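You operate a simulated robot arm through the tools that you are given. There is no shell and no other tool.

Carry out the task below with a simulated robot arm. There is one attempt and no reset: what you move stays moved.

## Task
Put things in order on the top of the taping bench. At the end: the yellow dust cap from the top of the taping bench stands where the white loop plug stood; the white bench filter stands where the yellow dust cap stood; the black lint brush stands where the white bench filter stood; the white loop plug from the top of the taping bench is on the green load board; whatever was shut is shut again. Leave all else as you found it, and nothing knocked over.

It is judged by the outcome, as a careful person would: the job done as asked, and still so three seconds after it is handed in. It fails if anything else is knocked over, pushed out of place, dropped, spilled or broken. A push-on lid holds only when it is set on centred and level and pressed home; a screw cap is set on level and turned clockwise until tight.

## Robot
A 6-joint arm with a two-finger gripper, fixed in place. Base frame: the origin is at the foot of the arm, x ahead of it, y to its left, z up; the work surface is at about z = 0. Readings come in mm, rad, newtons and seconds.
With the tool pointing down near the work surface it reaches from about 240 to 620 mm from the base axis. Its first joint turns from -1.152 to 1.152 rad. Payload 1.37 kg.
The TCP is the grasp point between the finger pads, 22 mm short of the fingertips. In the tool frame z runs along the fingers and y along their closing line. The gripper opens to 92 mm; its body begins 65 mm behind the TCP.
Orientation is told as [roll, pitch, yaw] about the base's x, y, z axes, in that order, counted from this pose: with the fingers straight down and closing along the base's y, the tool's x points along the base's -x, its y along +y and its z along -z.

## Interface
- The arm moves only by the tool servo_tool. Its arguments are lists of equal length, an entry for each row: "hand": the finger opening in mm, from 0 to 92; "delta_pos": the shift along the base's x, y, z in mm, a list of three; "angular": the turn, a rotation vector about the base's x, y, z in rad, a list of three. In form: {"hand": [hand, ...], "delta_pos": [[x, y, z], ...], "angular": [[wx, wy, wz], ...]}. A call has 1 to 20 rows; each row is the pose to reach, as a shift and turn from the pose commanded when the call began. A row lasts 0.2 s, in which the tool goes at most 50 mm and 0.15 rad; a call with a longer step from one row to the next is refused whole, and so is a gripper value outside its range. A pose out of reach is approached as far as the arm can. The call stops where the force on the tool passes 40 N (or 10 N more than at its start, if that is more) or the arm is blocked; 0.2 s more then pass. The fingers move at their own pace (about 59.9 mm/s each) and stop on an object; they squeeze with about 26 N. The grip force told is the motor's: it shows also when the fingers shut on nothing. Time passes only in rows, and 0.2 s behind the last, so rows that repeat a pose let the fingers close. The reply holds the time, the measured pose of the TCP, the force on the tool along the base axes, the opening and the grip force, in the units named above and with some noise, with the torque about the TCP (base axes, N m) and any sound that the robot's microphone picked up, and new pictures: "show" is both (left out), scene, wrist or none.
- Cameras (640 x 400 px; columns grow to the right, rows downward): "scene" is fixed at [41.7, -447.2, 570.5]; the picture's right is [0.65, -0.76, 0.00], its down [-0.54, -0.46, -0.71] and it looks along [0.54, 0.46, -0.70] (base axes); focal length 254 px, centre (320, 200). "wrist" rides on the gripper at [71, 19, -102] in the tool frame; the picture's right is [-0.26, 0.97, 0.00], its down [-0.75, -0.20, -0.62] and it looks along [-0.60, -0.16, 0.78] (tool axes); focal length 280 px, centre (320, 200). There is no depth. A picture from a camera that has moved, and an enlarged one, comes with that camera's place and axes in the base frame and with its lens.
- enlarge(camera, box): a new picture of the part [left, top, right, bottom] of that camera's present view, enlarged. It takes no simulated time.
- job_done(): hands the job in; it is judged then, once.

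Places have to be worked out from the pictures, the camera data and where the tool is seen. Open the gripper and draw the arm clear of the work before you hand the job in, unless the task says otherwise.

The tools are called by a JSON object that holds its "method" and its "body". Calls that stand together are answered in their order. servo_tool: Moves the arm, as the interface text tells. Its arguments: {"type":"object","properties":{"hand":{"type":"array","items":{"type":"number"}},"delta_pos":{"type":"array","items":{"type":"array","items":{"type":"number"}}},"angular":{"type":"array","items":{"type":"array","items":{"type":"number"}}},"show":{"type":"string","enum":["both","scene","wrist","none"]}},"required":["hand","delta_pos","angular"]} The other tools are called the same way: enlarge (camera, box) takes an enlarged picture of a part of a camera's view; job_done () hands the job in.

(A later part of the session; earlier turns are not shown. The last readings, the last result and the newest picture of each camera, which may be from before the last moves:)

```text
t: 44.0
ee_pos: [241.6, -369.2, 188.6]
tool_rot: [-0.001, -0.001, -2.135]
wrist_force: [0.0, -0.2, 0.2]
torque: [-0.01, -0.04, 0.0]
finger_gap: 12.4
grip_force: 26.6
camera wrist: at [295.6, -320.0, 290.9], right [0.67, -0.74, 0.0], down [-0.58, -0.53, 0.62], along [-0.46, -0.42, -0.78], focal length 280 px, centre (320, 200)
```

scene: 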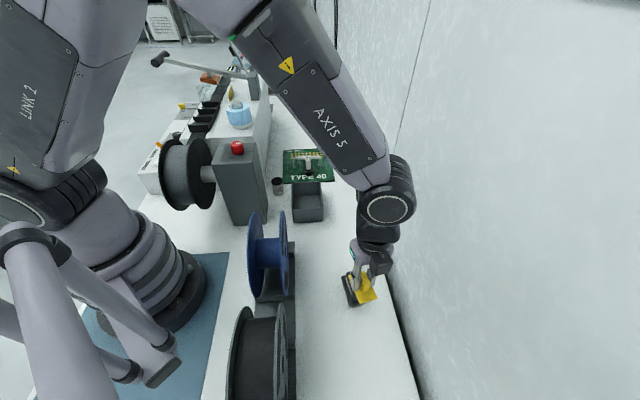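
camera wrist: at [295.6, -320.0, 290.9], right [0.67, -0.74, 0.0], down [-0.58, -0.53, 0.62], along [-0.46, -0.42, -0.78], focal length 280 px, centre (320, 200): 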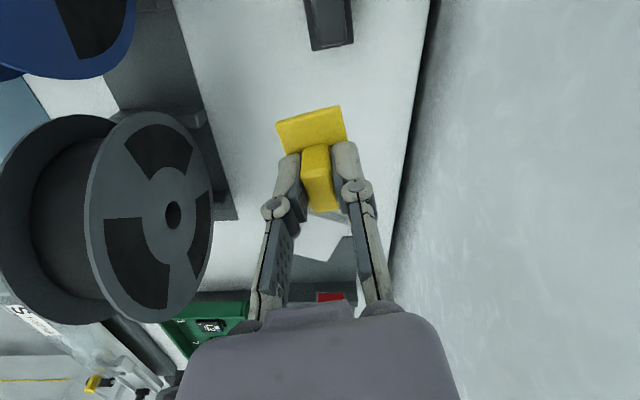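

The slab's edge shows several rounded layers, so it may be a folded cloth rather than a filter. I'll zoom in again from here before deciding.

{"method": "enlarge", "body": {"camera": "wrist", "box": [270, 195, 390, 310]}}

{"method": "enlarge", "body": {"camera": "wrist", "box": [280, 0, 380, 60]}}

{"method": "enlarge", "body": {"camera": "wrist", "box": [0, 60, 260, 340]}}

{"method": "enlarge", "body": {"camera": "wrist", "box": [0, 340, 180, 400]}}

```text
3.48 times, centred on (330, 252) of wrist
camera zoom: at [295.6, -320.0, 290.9], right [0.67, -0.74, 0.0], down [-0.58, -0.53, 0.62], along [-0.46, -0.42, -0.78], focal length 975 px, centre (285, 17)
```

zoom: 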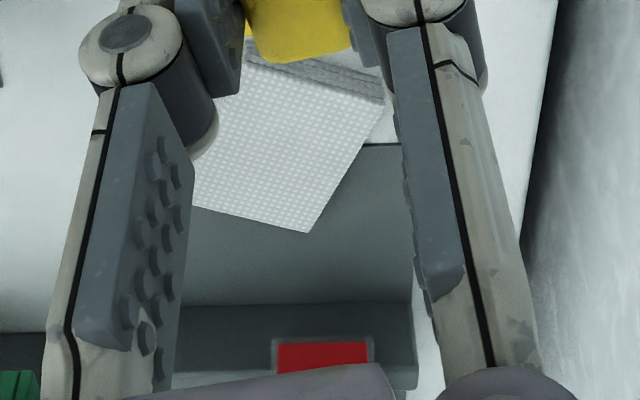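

```text
6.40 times, centred on (330, 30) of wrist
camera zoom: at [295.6, -320.0, 290.9], right [0.67, -0.74, 0.0], down [-0.58, -0.53, 0.62], along [-0.46, -0.42, -0.78], focal length 1794 px, centre (256, 1288)
```

zoom: 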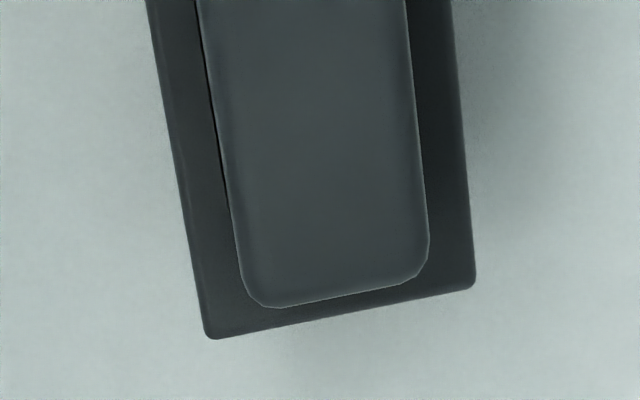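

```text
1.43 times, centred on (130, 200) of wrist
camera zoom: at [295.6, -320.0, 290.9], right [0.67, -0.74, 0.0], down [-0.58, -0.53, 0.62], along [-0.46, -0.42, -0.78], focal length 401 px, centre (591, 200)
```

zoom: 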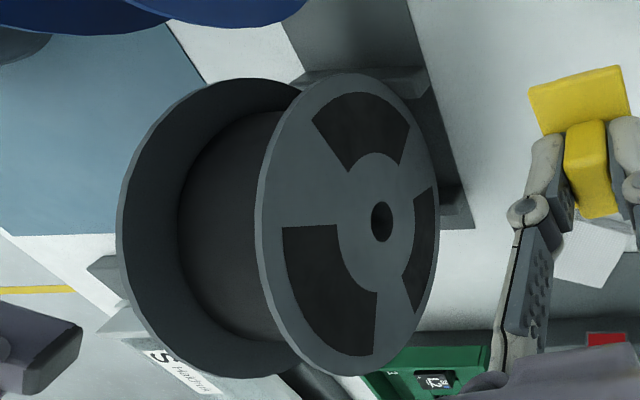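

```text
3.56 times, centred on (90, 370) of wrist
camera zoom: at [295.6, -320.0, 290.9], right [0.67, -0.74, 0.0], down [-0.58, -0.53, 0.62], along [-0.46, -0.42, -0.78], focal length 997 px, centre (1138, -404)
```

zoom: 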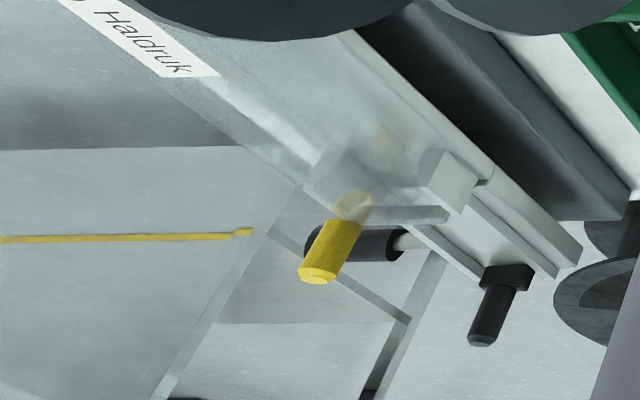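

It really looks like a folded waffle cloth, so I'll recheck for the filter afterwards. First I'll carry the cap to the plug's old place, (358.8,-234.3), with the plug's orientation.

{"method": "servo_tool", "body": {"hand": [8, 8, 8, 8, 8, 8, 8, 8, 8, 8], "delta_pos": [[25, 28, 0], [50, 56, 0], [75, 84, 0], [100, 113, 0], [119.8, 138, 0], [119.8, 138, -40], [119.8, 138, -80], [119.8, 138, -115], [119.8, 138, -135], [119.8, 138, -138]], "angular": [[0, 0, -0.03], [0, 0, -0.06], [0, 0, -0.09], [0, 0, -0.12], [0, 0, -0.136], [0, 0, -0.136], [0, 0, -0.136], [0, 0, -0.136], [0, 0, -0.136], [0, 0, -0.136]]}}

{"method": "enlarge", "body": {"camera": "scene", "box": [310, 210, 380, 280]}}

```text
t: 46.2
ee_pos: [362.3, -233.3, 50.4]
tool_rot: [0.002, -0.001, -2.272]
wrist_force: [0.9, -0.4, -1.0]
torque: [-0.01, 0.03, -0.01]
finger_gap: 12.7
grip_force: 26.1
camera wrist: at [421.1, -192.2, 151.7], right [0.57, -0.82, 0.0], down [-0.64, -0.44, 0.62], along [-0.51, -0.36, -0.78], focal length 280 px, centre (320, 200)
```

scene: 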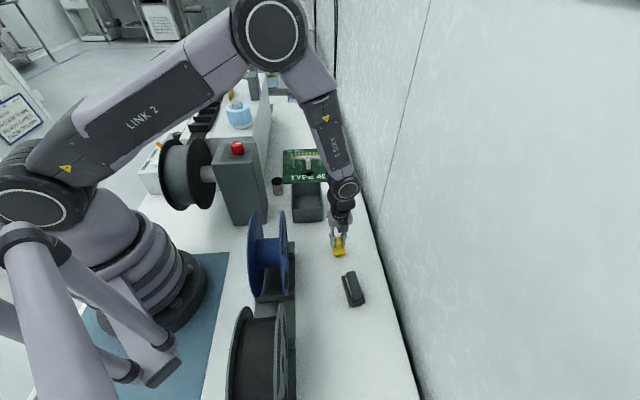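
wrist: 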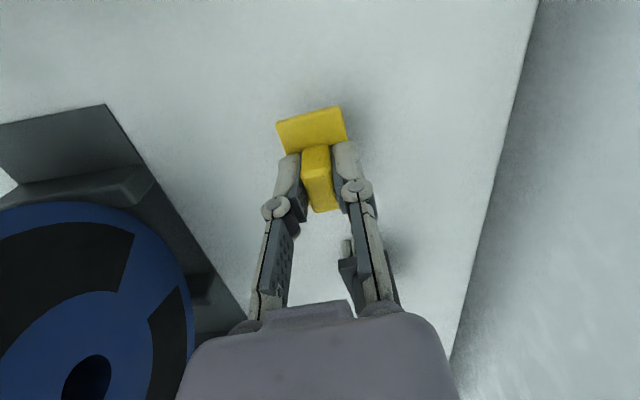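

```text
5.71 times, centred on (345, 245) of scene
camera zoom: at [41.7, -447.2, 570.5], right [0.65, -0.76, 0.0], down [-0.54, -0.46, -0.71], along [0.54, 0.46, -0.7], focal length 1452 px, centre (177, -57)
```

zoom: 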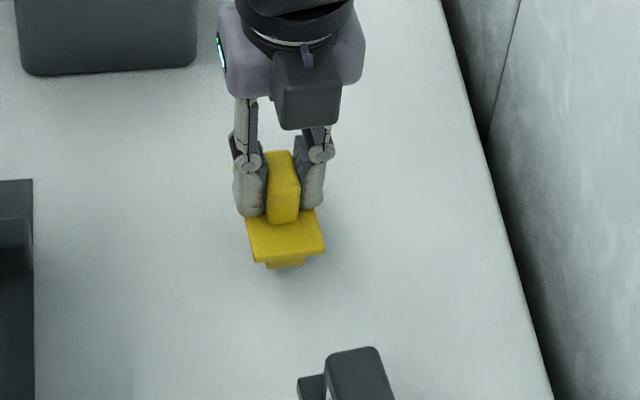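

The cap hangs level about 7 mm above the surface. I'll lower it to contact.

{"method": "servo_tool", "body": {"hand": [8, 8, 8, 8], "delta_pos": [[0, 0, -4], [0, 0, -6.5], [0, 0, -7.5], [0, 0, -8]], "angular": [[0, 0, 0], [0, 0, 0], [0, 0, 0], [0, 0, 0]], "show": "none"}}

{"method": "enlarge", "body": {"camera": "scene", "box": [320, 225, 370, 275]}}

```text
t: 47.2
ee_pos: [361.7, -234.6, 41.7]
tool_rot: [0.001, 0.0, -2.272]
wrist_force: [-1.6, 1.3, 3.8]
torque: [0.04, 0.01, -0.04]
finger_gap: 12.4
grip_force: 26.1
```

```text
8.00 times, centred on (345, 250) of scene
camera zoom: at [41.7, -447.2, 570.5], right [0.65, -0.76, 0.0], down [-0.54, -0.46, -0.71], along [0.54, 0.46, -0.7], focal length 2033 px, centre (120, -200)
```

zoom: 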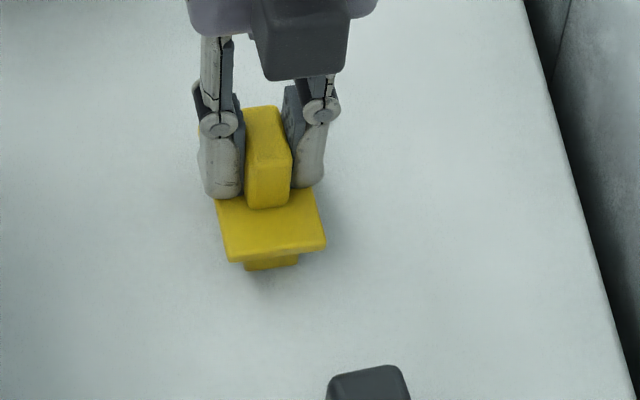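

The cap is down with light contact, and its near edge matches where the plug's was. I'll release and rise.

{"method": "servo_tool", "body": {"hand": [18, 30, 45, 45, 45, 45, 45, 45], "delta_pos": [[0, 0, 0.5], [0, 0, 0.5], [0, 0, 0.5], [0, 0, 12], [0, 0, 40], [0, 0, 80], [0, 0, 120], [0, 0, 160]], "angular": [[0, 0, 0], [0, 0, 0], [0, 0, 0], [0, 0, 0], [0, 0, 0], [0, 0, 0], [0, 0, 0], [0, 0, 0]]}}

{"method": "enlarge", "body": {"camera": "scene", "box": [310, 220, 390, 310]}}

```text
t: 49.0
ee_pos: [360.1, -232.3, 202.2]
tool_rot: [0.0, 0.001, -2.273]
wrist_force: [0.5, -0.3, 0.0]
torque: [0.03, 0.01, 0.01]
finger_gap: 45.0
grip_force: 0.1
camera wrist: at [419.6, -191.1, 304.8], right [0.57, -0.82, 0.0], down [-0.64, -0.44, 0.63], along [-0.51, -0.35, -0.78], focal length 280 px, centre (320, 200)
```

scene: 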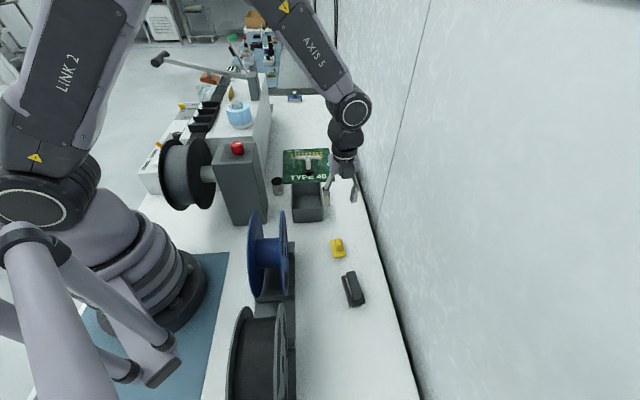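
wrist: 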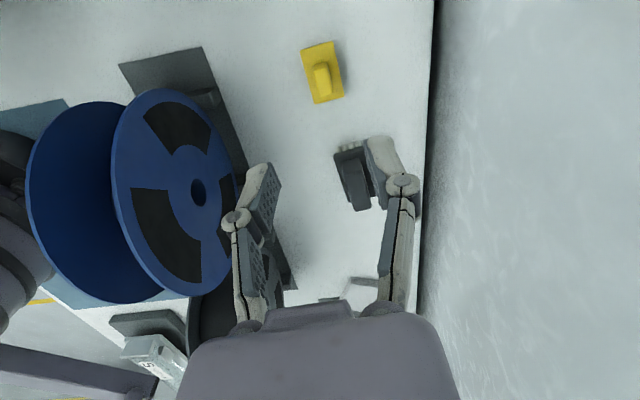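

```text
4.44 times, centred on (350, 265) of scene
camera zoom: at [41.7, -447.2, 570.5], right [0.65, -0.76, 0.0], down [-0.54, -0.46, -0.71], along [0.54, 0.46, -0.7], focal length 1129 px, centre (187, -89)
```

zoom: 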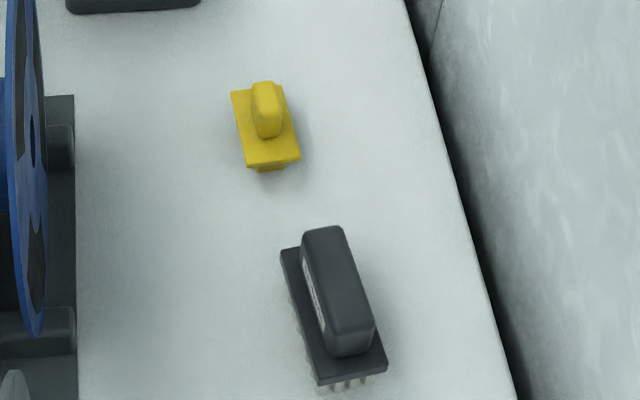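

The cap is in place. Before touching any filter candidate, I'll look more closely at the capped can near the tower and at the cloth-like slab, starting with the can at high zoom.

{"method": "enlarge", "body": {"camera": "scene", "box": [262, 165, 302, 205]}}

{"method": "enlarge", "body": {"camera": "wrist", "box": [310, 265, 400, 310]}}

{"method": "enlarge", "body": {"camera": "scene", "box": [270, 175, 340, 235]}}

```text
10.00 times, centred on (282, 185) of scene
camera zoom: at [41.7, -447.2, 570.5], right [0.65, -0.76, 0.0], down [-0.54, -0.46, -0.71], along [0.54, 0.46, -0.7], focal length 2541 px, centre (700, 350)
```

zoom: 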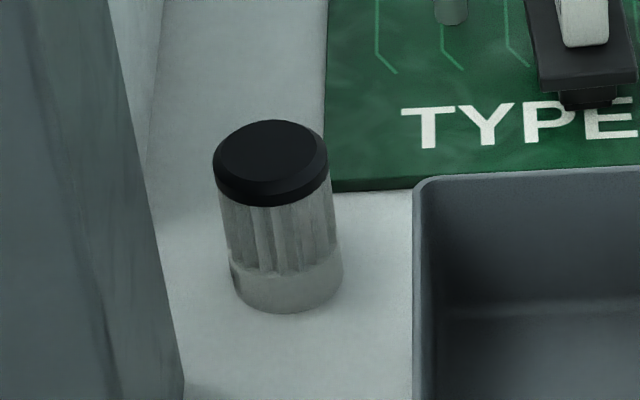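

```text
7.11 times, centred on (355, 288) of wrist
camera zoom: at [419.6, -191.1, 304.8], right [0.57, -0.82, 0.0], down [-0.64, -0.44, 0.63], along [-0.51, -0.35, -0.78], focal length 1994 px, centre (71, -422)
```

zoom: 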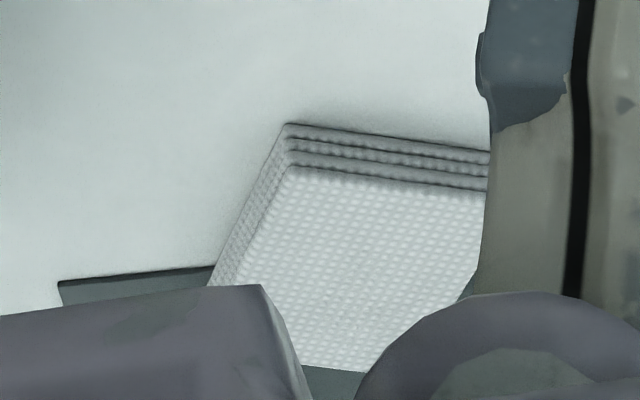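

```text
6.67 times, centred on (305, 205) of scene
camera zoom: at [41.7, -447.2, 570.5], right [0.65, -0.76, 0.0], down [-0.54, -0.46, -0.71], along [0.54, 0.46, -0.7], focal length 1694 px, centre (420, 167)
```

zoom: 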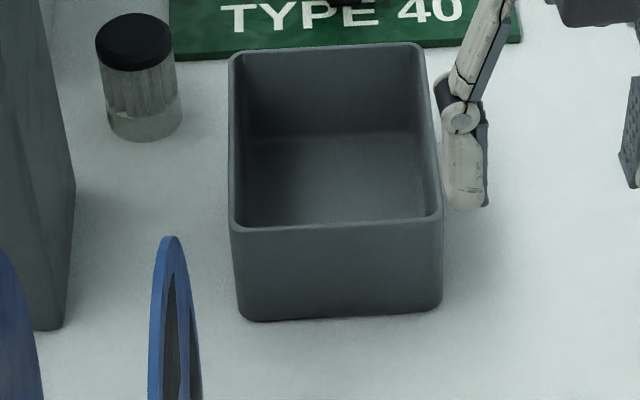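

The can near the tower has vertical pleats between a black top and a pale base ring, so it is a pleated filter cartridge about 36 mm across and 50 mm tall near (417,50). That fits "white bench filter" much better than the folded cloth. I'll move over to look at it closely.

{"method": "servo_tool", "body": {"hand": [60, 70, 70, 70, 70, 70, 70, 70, 70, 70], "delta_pos": [[8, 20, 30], [16, 45, 60], [26, 85, 80], [36, 125, 90], [46, 165, 90], [56, 205, 90], [64, 245, 90], [72, 275, 85], [72, 275, 60], [72, 275, 45]], "angular": [[0, 0, -0.1], [0, 0, -0.2], [0, 0, -0.3], [0, 0, -0.4], [0, 0, -0.5], [0, 0, -0.6], [0, 0, -0.7], [0, 0, -0.8], [0, 0, -0.87], [0, 0, -0.87]]}}

{"method": "enlarge", "body": {"camera": "wrist", "box": [260, 30, 400, 140]}}

```text
t: 51.2
ee_pos: [423.6, -3.1, 235.3]
tool_rot: [-0.054, 0.008, -3.109]
wrist_force: [-0.2, 0.2, 0.0]
torque: [-0.01, -0.02, 0.03]
finger_gap: 70.2
grip_force: 0.1
out of reach, approached as far as the arm can: row 8, 9, 10
camera wrist: at [495.0, -26.4, 336.3], right [-0.23, -0.97, -0.05], down [-0.76, 0.15, 0.63], along [-0.6, 0.19, -0.78], focal length 280 px, centre (320, 200)
```

scene: 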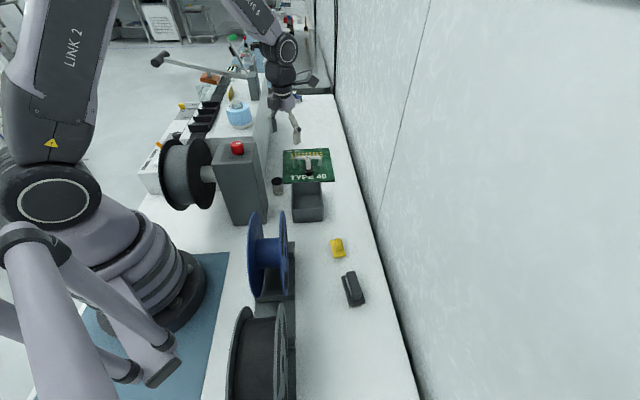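
wrist: 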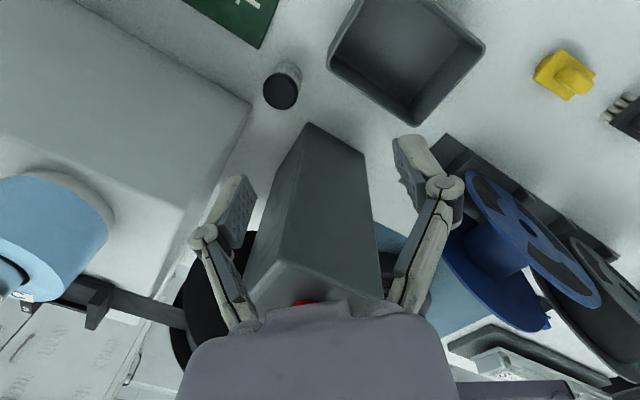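

```text
3.64 times, centred on (330, 85) of wrist
camera zoom: at [495.0, -26.4, 336.3], right [-0.23, -0.97, -0.05], down [-0.76, 0.15, 0.63], along [-0.6, 0.19, -0.78], focal length 1020 px, centre (284, 618)
```

zoom: 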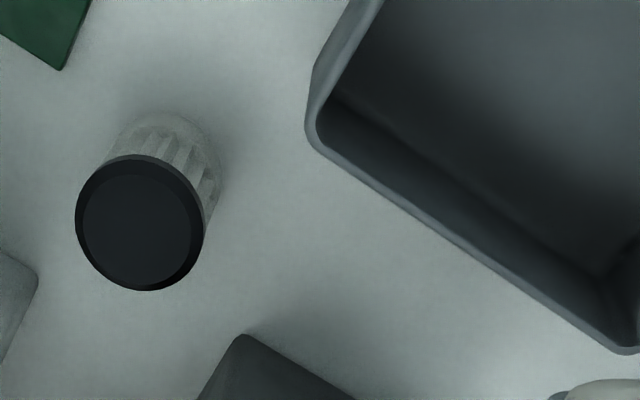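

The view confirms a pleated cartridge with a black top, centred near (418,49.5). The last move hit the wrist's turning limit, so I'll turn back to yaw -2.36, which also fits the gap between tower, machine and bin, and hover above it.

{"method": "servo_tool", "body": {"hand": [70, 70, 70, 70, 70, 70], "delta_pos": [[0, 0, 10], [0, 0, 20], [0, 10, 25], [-1, 20, 25], [-3, 30, 25], [-3, 30, 25]], "angular": [[0, 0, 0.13], [0, 0, 0.26], [0, 0, 0.39], [0, 0, 0.52], [0, 0, 0.65], [0, 0, 0.749]], "show": "none"}}

{"method": "servo_tool", "body": {"hand": [70, 70, 70], "delta_pos": [[0, 8, -5], [0, 16, -10], [0, 20, -15]], "angular": [[-0.022, -0.016, 0], [-0.044, -0.032, 0], [-0.044, -0.032, 0]]}}

```text
t: 52.6
ee_pos: [423.1, 26.1, 261.6]
tool_rot: [-0.053, 0.008, -2.358]
wrist_force: [-0.5, -0.6, -0.5]
torque: [0.02, -0.02, 0.02]
finger_gap: 69.8
grip_force: 0.0
```

```text
t: 53.4
ee_pos: [421.9, 45.2, 247.3]
tool_rot: [0.001, 0.0, -2.36]
wrist_force: [-0.3, 0.3, -0.3]
torque: [0.01, 0.01, 0.0]
finger_gap: 70.1
grip_force: 0.0
camera wrist: at [485.0, 81.5, 348.2], right [0.49, -0.87, 0.0], down [-0.68, -0.39, 0.62], along [-0.54, -0.31, -0.78], focal length 280 px, centre (320, 200)
```

scene: 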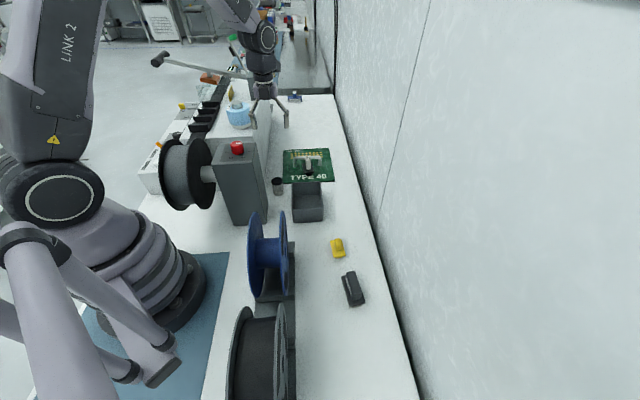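
wrist: 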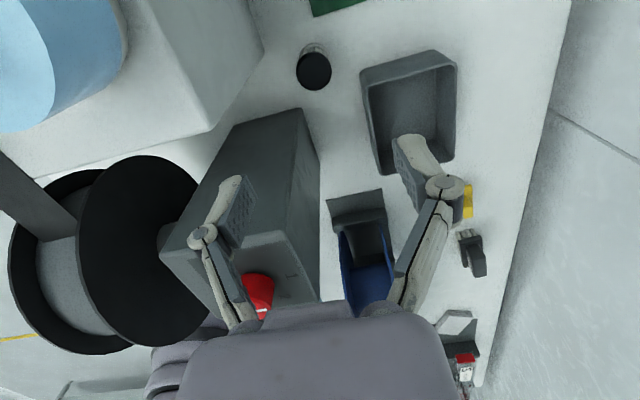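

The filter is visible just ahead of the tool. I'll zoom in to refine its centre and check clearances to the tower, machine and bin.

{"method": "enlarge", "body": {"camera": "wrist", "box": [260, 20, 370, 120]}}

{"method": "enlarge", "body": {"camera": "wrist", "box": [180, 0, 480, 220]}}

```text
4.00 times, centred on (315, 70) of wrist
camera zoom: at [485.0, 81.5, 348.2], right [0.49, -0.87, 0.0], down [-0.68, -0.39, 0.62], along [-0.54, -0.31, -0.78], focal length 1122 px, centre (340, 720)
```

zoom: 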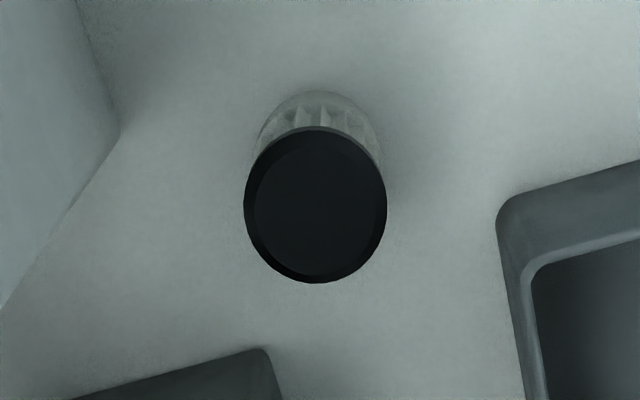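

```text
1.82 times, centred on (330, 110) of wrist
camera zoom: at [485.0, 81.5, 348.2], right [0.49, -0.87, 0.0], down [-0.68, -0.39, 0.62], along [-0.54, -0.31, -0.78], focal length 510 px, centre (302, 364)
```

zoom: 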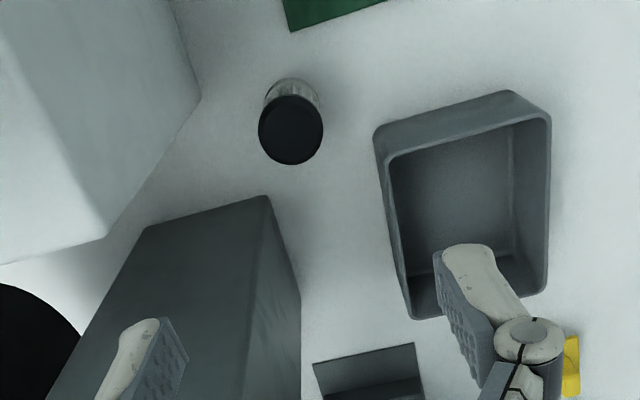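

The filter centre comes out at (418,50). In the tool frame, the tower corner, machine corner and bin corner all clear the fingers by 15 mm or more. I'll go down in two stages with 60 mm opening, stopping partway to verify.

{"method": "servo_tool", "body": {"hand": [60, 60, 60, 60, 60], "delta_pos": [[-3.7, 5, -20], [-3.7, 5, -60], [-3.7, 5, -100], [-3.7, 5, -135], [-3.7, 5, -160]], "angular": [[0, 0, 0], [0, 0, 0], [0, 0, 0], [0, 0, 0], [0, 0, 0]]}}

{"method": "enlarge", "body": {"camera": "wrist", "box": [220, 60, 440, 240]}}

{"method": "enlarge", "body": {"camera": "scene", "box": [220, 80, 330, 210]}}

```text
t: 54.6
ee_pos: [418.4, 51.8, 87.4]
tool_rot: [0.001, 0.001, -2.362]
wrist_force: [-0.6, -0.2, 0.9]
torque: [0.04, 0.01, 0.02]
finger_gap: 59.7
grip_force: 0.0
camera wrist: at [481.8, 87.2, 189.0], right [0.49, -0.87, 0.0], down [-0.68, -0.39, 0.62], along [-0.54, -0.31, -0.78], focal length 280 px, centre (320, 200)
```

scene: 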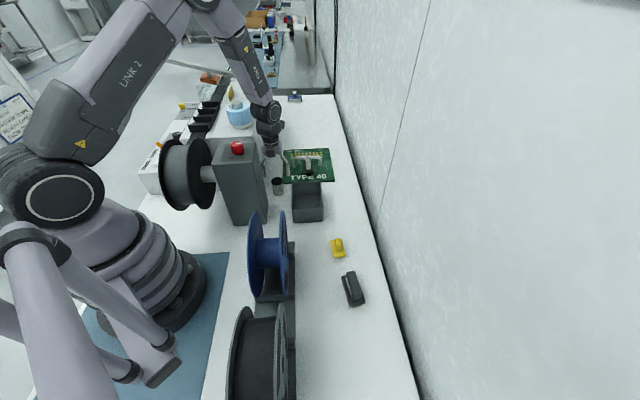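
wrist: 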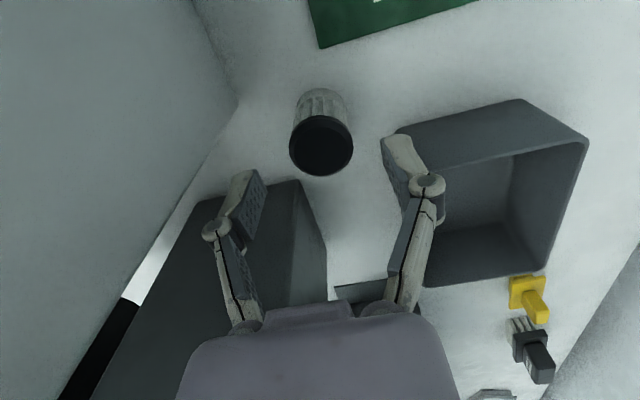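

```text
2.22 times, centred on (330, 150) of wrist
camera zoom: at [481.8, 87.2, 189.0], right [0.49, -0.87, 0.0], down [-0.68, -0.39, 0.62], along [-0.54, -0.31, -0.78], focal length 623 px, centre (298, 311)
```

zoom: 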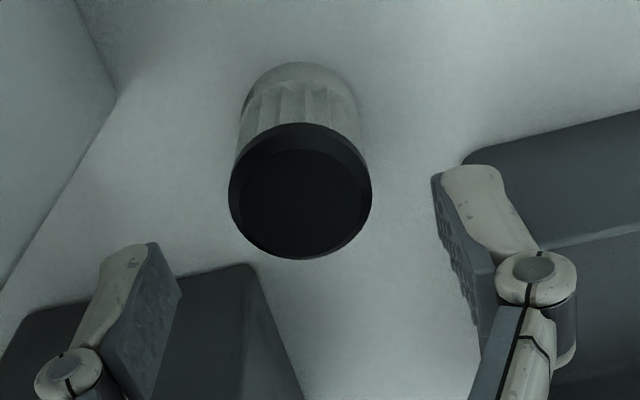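

```text
3.08 times, centred on (275, 145) of scene
camera zoom: at [41.7, -447.2, 570.5], right [0.65, -0.76, 0.0], down [-0.54, -0.46, -0.71], along [0.54, 0.46, -0.7], focal length 782 px, centre (458, 369)
```

zoom: 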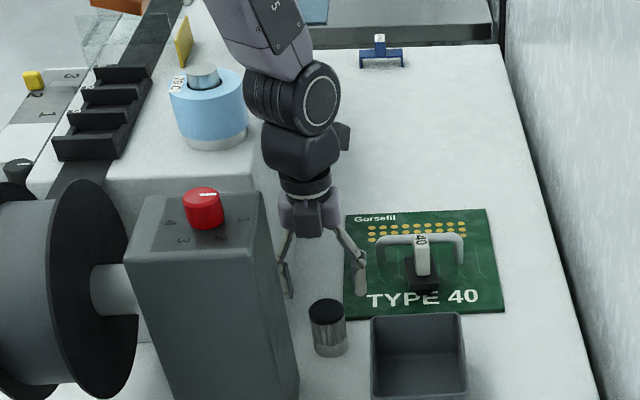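

The filter is centred under the tool within 1 mm and the gripper is clear on all sides. I'll go down the last 60 mm and close on it, spanning the base ring and the top.

{"method": "servo_tool", "body": {"hand": [60, 60, 60, 60], "delta_pos": [[0, 0, -25], [0, 0, -45], [0, 0, -57], [0, 0, -60]], "angular": [[0, 0, 0], [0, 0, 0], [0, 0, 0], [0, 0, 0]]}}

{"method": "enlarge", "body": {"camera": "scene", "box": [240, 120, 310, 210]}}

```text
t: 55.6
ee_pos: [419.6, 51.2, 27.1]
tool_rot: [0.0, 0.0, -2.362]
wrist_force: [-0.5, -0.1, -0.8]
torque: [0.0, 0.0, -0.02]
finger_gap: 59.9
grip_force: 0.0
camera wrist: at [482.8, 87.4, 128.5], right [0.49, -0.87, 0.0], down [-0.68, -0.39, 0.62], along [-0.54, -0.31, -0.78], focal length 280 px, centre (320, 200)
```

scene: 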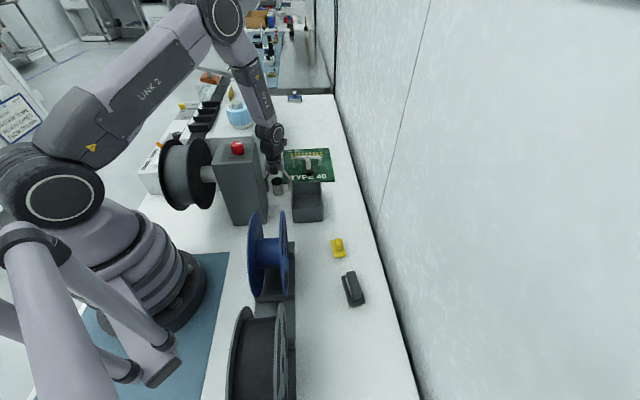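
wrist: 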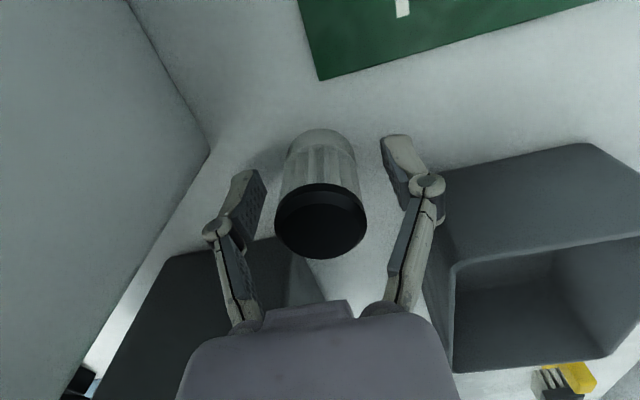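

```text
4.44 times, centred on (275, 165) of scene
camera zoom: at [41.7, -447.2, 570.5], right [0.65, -0.76, 0.0], down [-0.54, -0.46, -0.71], along [0.54, 0.46, -0.7], focal length 1129 px, centre (520, 356)
```

zoom: 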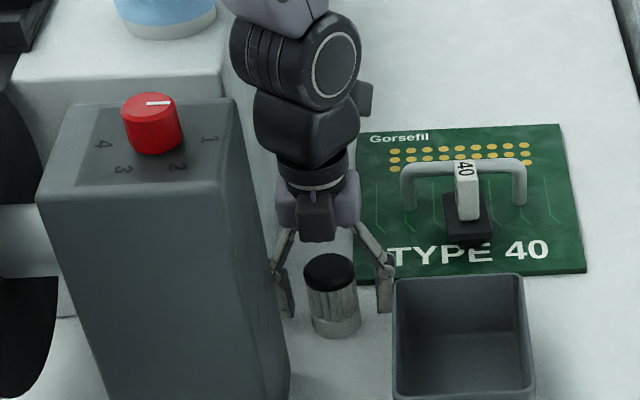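

The filter stands between the fingers with no contact. I'll close now.

{"method": "servo_tool", "body": {"hand": [45, 30, 25, 25, 25], "delta_pos": [[0, 0, 0], [0, 0, 0], [0, 0, 0], [0, 0, 0], [0, 0, 0]], "angular": [[0, 0, 0], [0, 0, 0], [0, 0, 0], [0, 0, 0], [0, 0, 0]], "show": "wrist"}}

```text
t: 56.8
ee_pos: [419.7, 51.1, 27.2]
tool_rot: [-0.001, 0.0, -2.362]
wrist_force: [0.6, 0.3, 1.6]
torque: [-0.02, 0.0, 0.02]
finger_gap: 33.6
grip_force: 26.3
camera wrist: at [483.0, 87.4, 128.8], right [0.49, -0.87, 0.0], down [-0.68, -0.39, 0.62], along [-0.54, -0.31, -0.78], focal length 280 px, centre (320, 200)
```

wrist: 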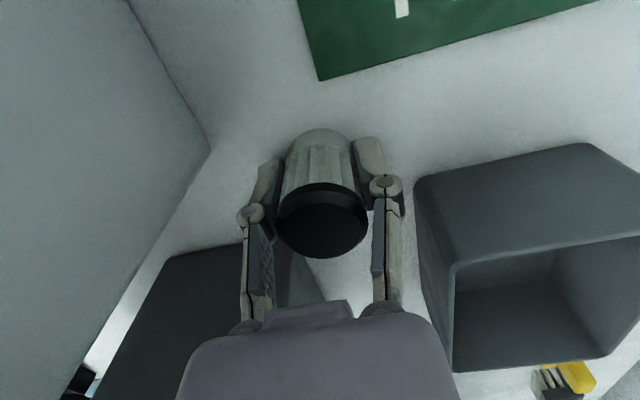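

The filter is held with a gap of 33.6 mm. I'll record its place as about (418.7,50.7) and lift straight up out of the pocket.

{"method": "servo_tool", "body": {"hand": [25, 25, 25, 25, 25, 25, 25], "delta_pos": [[0, 0, 8], [0, 0, 30], [0, 0, 70], [0, 0, 110], [0, 0, 150], [0, 0, 190], [0, 0, 215]], "angular": [[0, 0, 0], [0, 0, 0], [0, 0, 0], [0, 0, 0], [0, 0, 0], [0, 0, 0], [0, 0, 0]]}}

{"method": "enlarge", "body": {"camera": "wrist", "box": [220, 20, 440, 280]}}

```text
t: 58.4
ee_pos: [420.2, 50.3, 243.3]
tool_rot: [0.0, -0.001, -2.36]
wrist_force: [0.3, 0.4, -0.8]
torque: [0.0, 0.01, 0.0]
finger_gap: 33.5
grip_force: 25.8
camera wrist: at [483.6, 86.6, 344.9], right [0.49, -0.87, 0.0], down [-0.68, -0.39, 0.62], along [-0.54, -0.31, -0.78], focal length 280 px, centre (320, 200)
```

scene: 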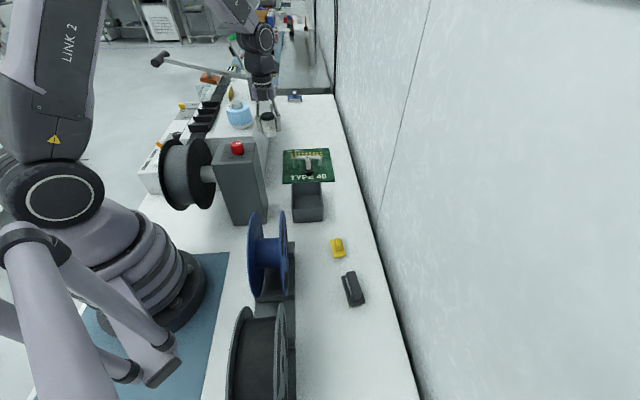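
wrist: 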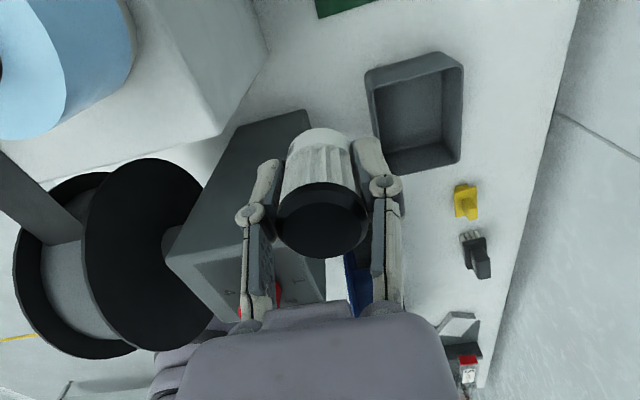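

```text
1.54 times, centred on (330, 150) of wrist
camera zoom: at [483.6, 86.6, 344.9], right [0.49, -0.87, 0.0], down [-0.68, -0.39, 0.62], along [-0.54, -0.31, -0.78], focal length 431 px, centre (305, 277)
```

zoom: 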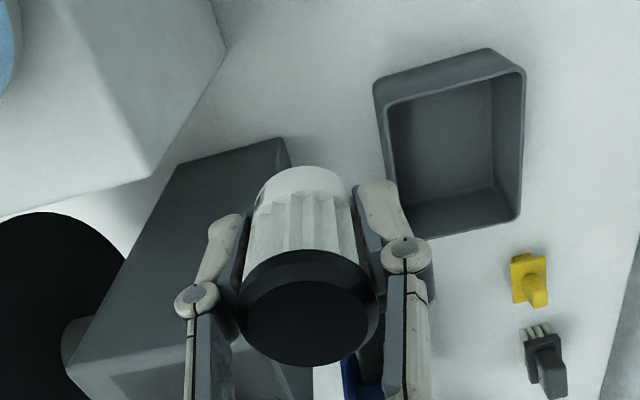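

In the light the pleated body is clearly white, so this is the bench filter. I'll carry it at height along the bench to the cap's old place near (204.5,-418.4).

{"method": "servo_tool", "body": {"hand": [25, 25, 25, 25, 25, 25, 25, 25, 25, 25, 25, 25, 25, 25], "delta_pos": [[0, -40, 0], [-3, -80, 0], [-6, -120, 0], [-12, -160, -5], [-25, -200, -10], [-48, -233, -15], [-71, -266, -20], [-94, -299, -25], [-117, -332, -30], [-141, -365, -35], [-164, -398, -40], [-187, -431, -45], [-209, -460, -50], [-213, -464, -55]], "angular": [[0, 0, 0], [0, 0, 0], [0, 0, 0], [0, 0, 0], [0, 0, 0], [0, 0, 0], [0, 0, 0], [0, 0, 0], [0, 0, 0], [0, 0, 0], [0, 0, 0], [0, 0, 0], [0, 0, 0], [0, 0, 0]]}}

```text
t: 61.4
ee_pos: [203.9, -413.0, 187.6]
tool_rot: [0.0, -0.001, -2.36]
wrist_force: [0.8, 0.1, 0.0]
torque: [-0.02, 0.03, 0.0]
finger_gap: 33.3
grip_force: 26.2
camera wrist: at [268.6, -377.0, 288.8], right [0.49, -0.87, 0.0], down [-0.68, -0.39, 0.62], along [-0.54, -0.31, -0.78], focal length 280 px, centre (320, 200)
```

scene: 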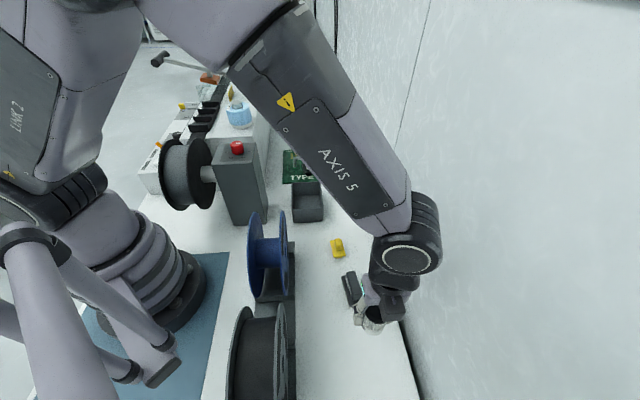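
wrist: 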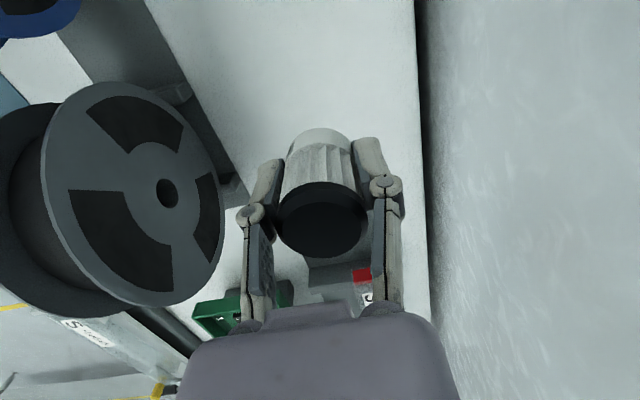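

The filter is above the cap's old place. I'll shift the last few millimetres and go down to just above the surface.

{"method": "servo_tool", "body": {"hand": [25, 25, 25, 25, 25, 25], "delta_pos": [[-1, -2, -30], [-2.2, -4.5, -70], [-2.2, -4.5, -110], [-2.2, -4.5, -140], [-2.2, -4.5, -150], [-2.2, -4.5, -150]], "angular": [[0, 0, 0], [0, 0, 0], [0, 0, 0], [0, 0, 0], [0, 0, 0], [0, 0, 0]]}}

{"method": "enlarge", "body": {"camera": "scene", "box": [320, 290, 420, 390]}}

```text
t: 62.8
ee_pos: [206.0, -416.4, 36.4]
tool_rot: [-0.001, -0.003, -2.36]
wrist_force: [0.3, -0.1, -0.8]
torque: [0.01, 0.0, -0.01]
finger_gap: 33.8
grip_force: 25.7
out of reach, approached as far as the arm can: row 2, 3, 4, 5, 6
camera wrist: at [269.8, -379.9, 137.1], right [0.49, -0.87, 0.0], down [-0.68, -0.38, 0.63], along [-0.54, -0.31, -0.78], focal length 280 px, centre (320, 200)
```

scene: 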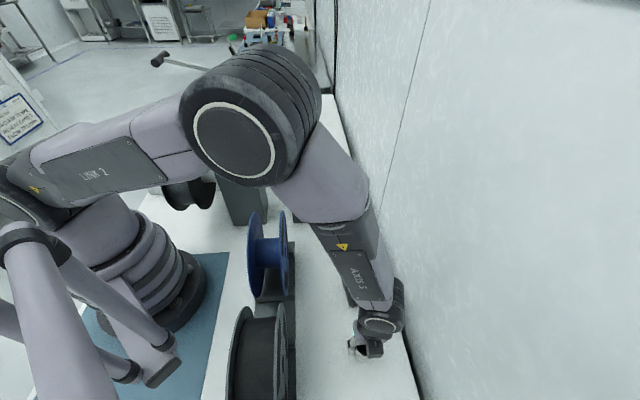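
wrist: 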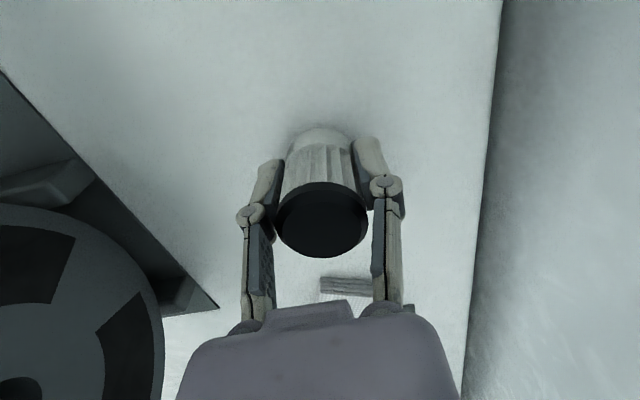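

```text
4.00 times, centred on (370, 340) of scene
camera zoom: at [41.7, -447.2, 570.5], right [0.65, -0.76, 0.0], down [-0.54, -0.46, -0.71], along [0.54, 0.46, -0.7], focal length 1016 px, centre (120, -360)
```

zoom: 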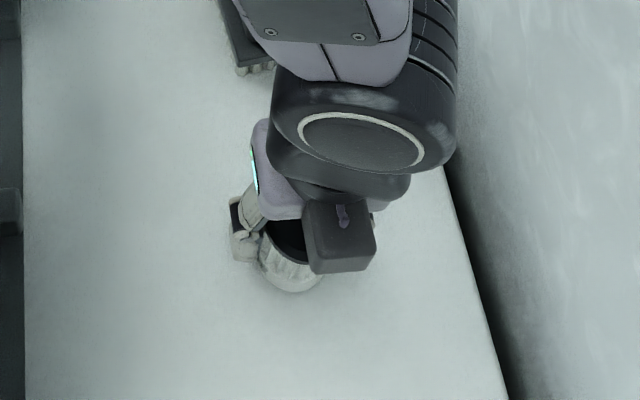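

The position is within about 2.5 mm of the target and the filter hangs upright. I'll lower the last 9 mm gently.

{"method": "servo_tool", "body": {"hand": [25, 25, 25, 25], "delta_pos": [[0, 0, -4], [0, 0, -7], [0, 0, -8.5], [0, 0, -9.5]], "angular": [[0, 0, 0], [0, 0, 0], [0, 0, 0], [0, 0, 0]], "show": "none"}}

```text
t: 63.8
ee_pos: [207.9, -415.7, 26.9]
tool_rot: [0.001, -0.001, -2.362]
wrist_force: [0.2, 0.5, -0.5]
torque: [0.0, -0.01, -0.02]
finger_gap: 33.6
grip_force: 26.3
```

Still no contact force. I'll lower another millimetre at a time.

{"method": "servo_tool", "body": {"hand": [25, 25], "delta_pos": [[0, 0, -0.8], [0, 0, -1.2]], "angular": [[0, 0, 0], [0, 0, 0]], "show": "none"}}

```text
t: 64.4
ee_pos: [206.6, -415.9, 27.8]
tool_rot: [0.0, 0.001, -2.361]
wrist_force: [1.2, 6.6, 17.6]
torque: [0.04, -0.05, 0.02]
finger_gap: 33.5
grip_force: 25.6
```

Contact is made at 17.6 N. I'll ease up slightly, open the fingers and rise.

{"method": "servo_tool", "body": {"hand": [25, 38, 50, 60, 60, 60, 60, 60, 60, 60], "delta_pos": [[0, 0, 0.8], [0, 0, 0.8], [0, 0, 0.8], [0, 0, 0.8], [0, 0, 10], [0, 0, 35], [0, 0, 70], [0, 0, 110], [0, 0, 150], [0, 0, 170]], "angular": [[0, 0, 0], [0, 0, 0], [0, 0, 0], [0, 0, 0], [0, 0, 0], [0, 0, 0], [0, 0, 0], [0, 0, 0], [0, 0, 0], [0, 0, 0]]}}

{"method": "enlarge", "body": {"camera": "wrist", "box": [260, 20, 400, 140]}}

{"method": "enlarge", "body": {"camera": "scene", "box": [320, 300, 400, 390]}}

```text
t: 66.6
ee_pos: [209.5, -415.4, 196.5]
tool_rot: [0.002, 0.0, -2.361]
wrist_force: [-0.1, 0.5, -0.4]
torque: [-0.01, -0.01, 0.0]
finger_gap: 59.8
grip_force: 0.2
camera wrist: at [272.3, -379.4, 297.2], right [0.49, -0.87, 0.0], down [-0.68, -0.39, 0.62], along [-0.54, -0.31, -0.78], focal length 280 px, centre (320, 200)
```

scene: 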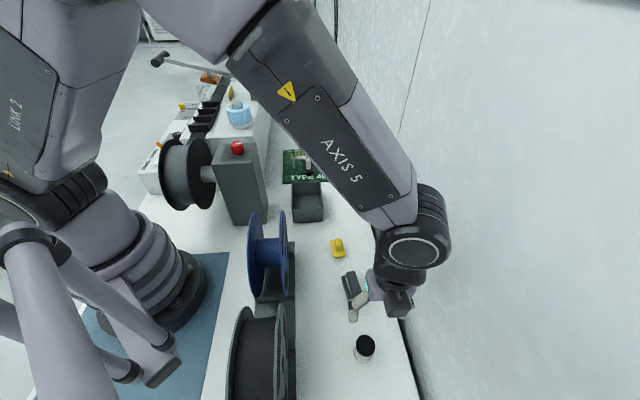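
wrist: 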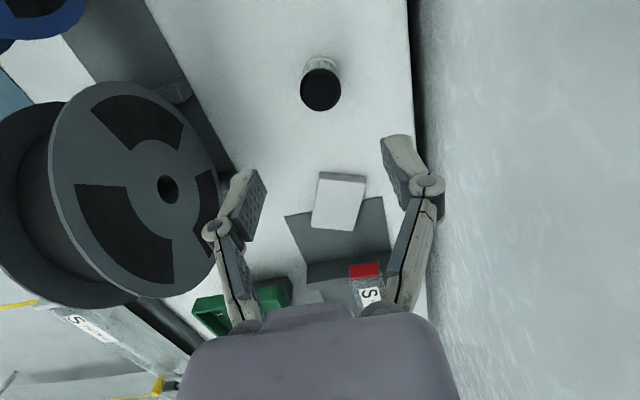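

```text
3.33 times, centred on (330, 80) of wrist
camera zoom: at [272.3, -379.4, 297.2], right [0.49, -0.87, 0.0], down [-0.68, -0.39, 0.62], along [-0.54, -0.31, -0.78], focal length 935 px, centre (287, 600)
```

zoom: 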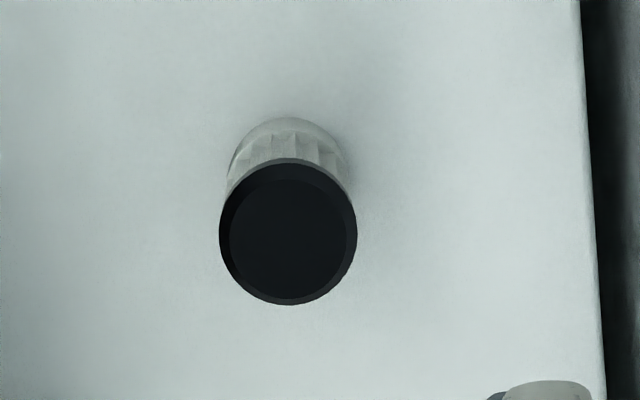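

```text
4.44 times, centred on (360, 345) of scene
camera zoom: at [41.7, -447.2, 570.5], right [0.65, -0.76, 0.0], down [-0.54, -0.46, -0.71], along [0.54, 0.46, -0.7], focal length 1129 px, centre (142, -444)
```

zoom: 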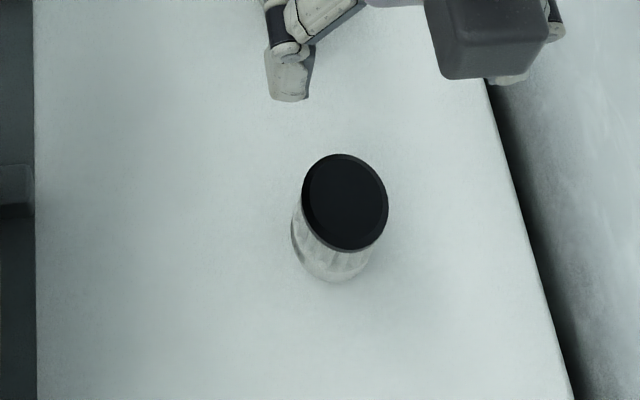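

The filter stands upright at the cap's old place. Now the brush, near (295,-330) with its long axis at about 51 degrees. I'll move above it and turn the wrist to yaw 0.887, swinging the camera away from the wall.

{"method": "servo_tool", "body": {"hand": [60, 60, 60, 60, 60, 60, 60, 60, 60, 60, 60, 60], "delta_pos": [[8, 8, 15], [18, 18, 30], [30, 30, 40], [42, 42, 45], [54, 54, 45], [66, 66, 45], [78, 76, 45], [86, 84, 45], [87, 85, 45], [87, 85, 45], [87, 85, 45], [87, 85, 45]], "angular": [[0, 0, 0.14], [0, 0, 0.28], [0, 0, 0.42], [0, 0, 0.56], [0, 0, 0.7], [0, 0, 0.84], [0, 0, 0.98], [0, 0, 1.12], [0, 0, 1.26], [0, 0, 1.4], [0, 0, 1.54], [0, 0, 1.68]], "show": "none"}}

{"method": "servo_tool", "body": {"hand": [60, 60, 60, 60, 60, 60, 60, 60, 60, 60, 60], "delta_pos": [[0, 0, 0], [0, 0, 0], [0, 0, 0], [0, 0, 0], [0, 0, -10], [0, 0, -20], [0, 0, -30], [0, 0, -40], [0, 0, -40], [0, 0, -40], [0, 0, -40]], "angular": [[0, 0, 0.143], [0, 0, 0.286], [0, 0, 0.43], [0, 0, 0.573], [0, 0, 0.716], [0, 0, 0.86], [0, 0, 1.0], [0, 0, 1.146], [0, 0, 1.29], [0, 0, 1.43], [0, 0, 1.568]]}}

{"method": "enlarge", "body": {"camera": "wrist", "box": [260, 20, 380, 140]}}

```text
t: 69.2
ee_pos: [294.7, -331.5, 240.3]
tool_rot: [-0.001, 0.001, -0.677]
wrist_force: [-0.4, 1.0, 0.0]
torque: [-0.01, 0.02, -0.03]
finger_gap: 59.9
grip_force: 0.1
```

```text
t: 71.6
ee_pos: [295.3, -328.8, 200.9]
tool_rot: [0.0, 0.001, 0.889]
wrist_force: [-1.1, 0.1, 0.6]
torque: [0.0, 0.0, 0.0]
finger_gap: 59.8
grip_force: 0.1
camera wrist: at [234.7, -372.9, 302.3], right [-0.59, 0.81, 0.0], down [0.63, 0.46, 0.62], along [0.51, 0.37, -0.78], focal length 280 px, centre (320, 200)
```

scene: 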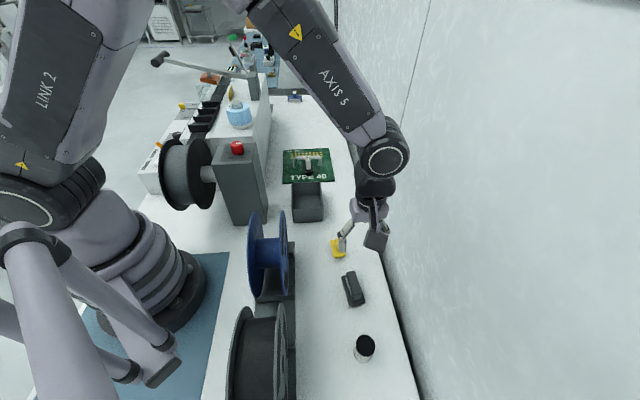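
wrist: 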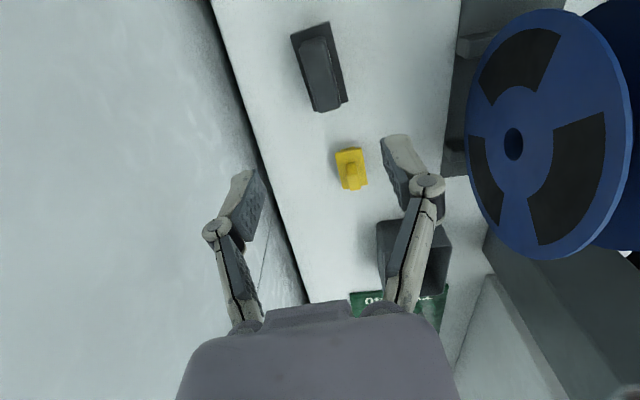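

```text
3.33 times, centred on (320, 80) of wrist
camera zoom: at [234.7, -372.9, 302.3], right [-0.59, 0.81, 0.0], down [0.63, 0.46, 0.62], along [0.51, 0.37, -0.78], focal length 935 px, centre (320, 600)
```

zoom: 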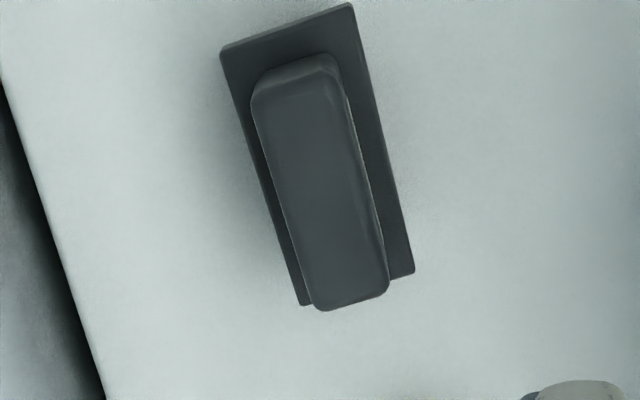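

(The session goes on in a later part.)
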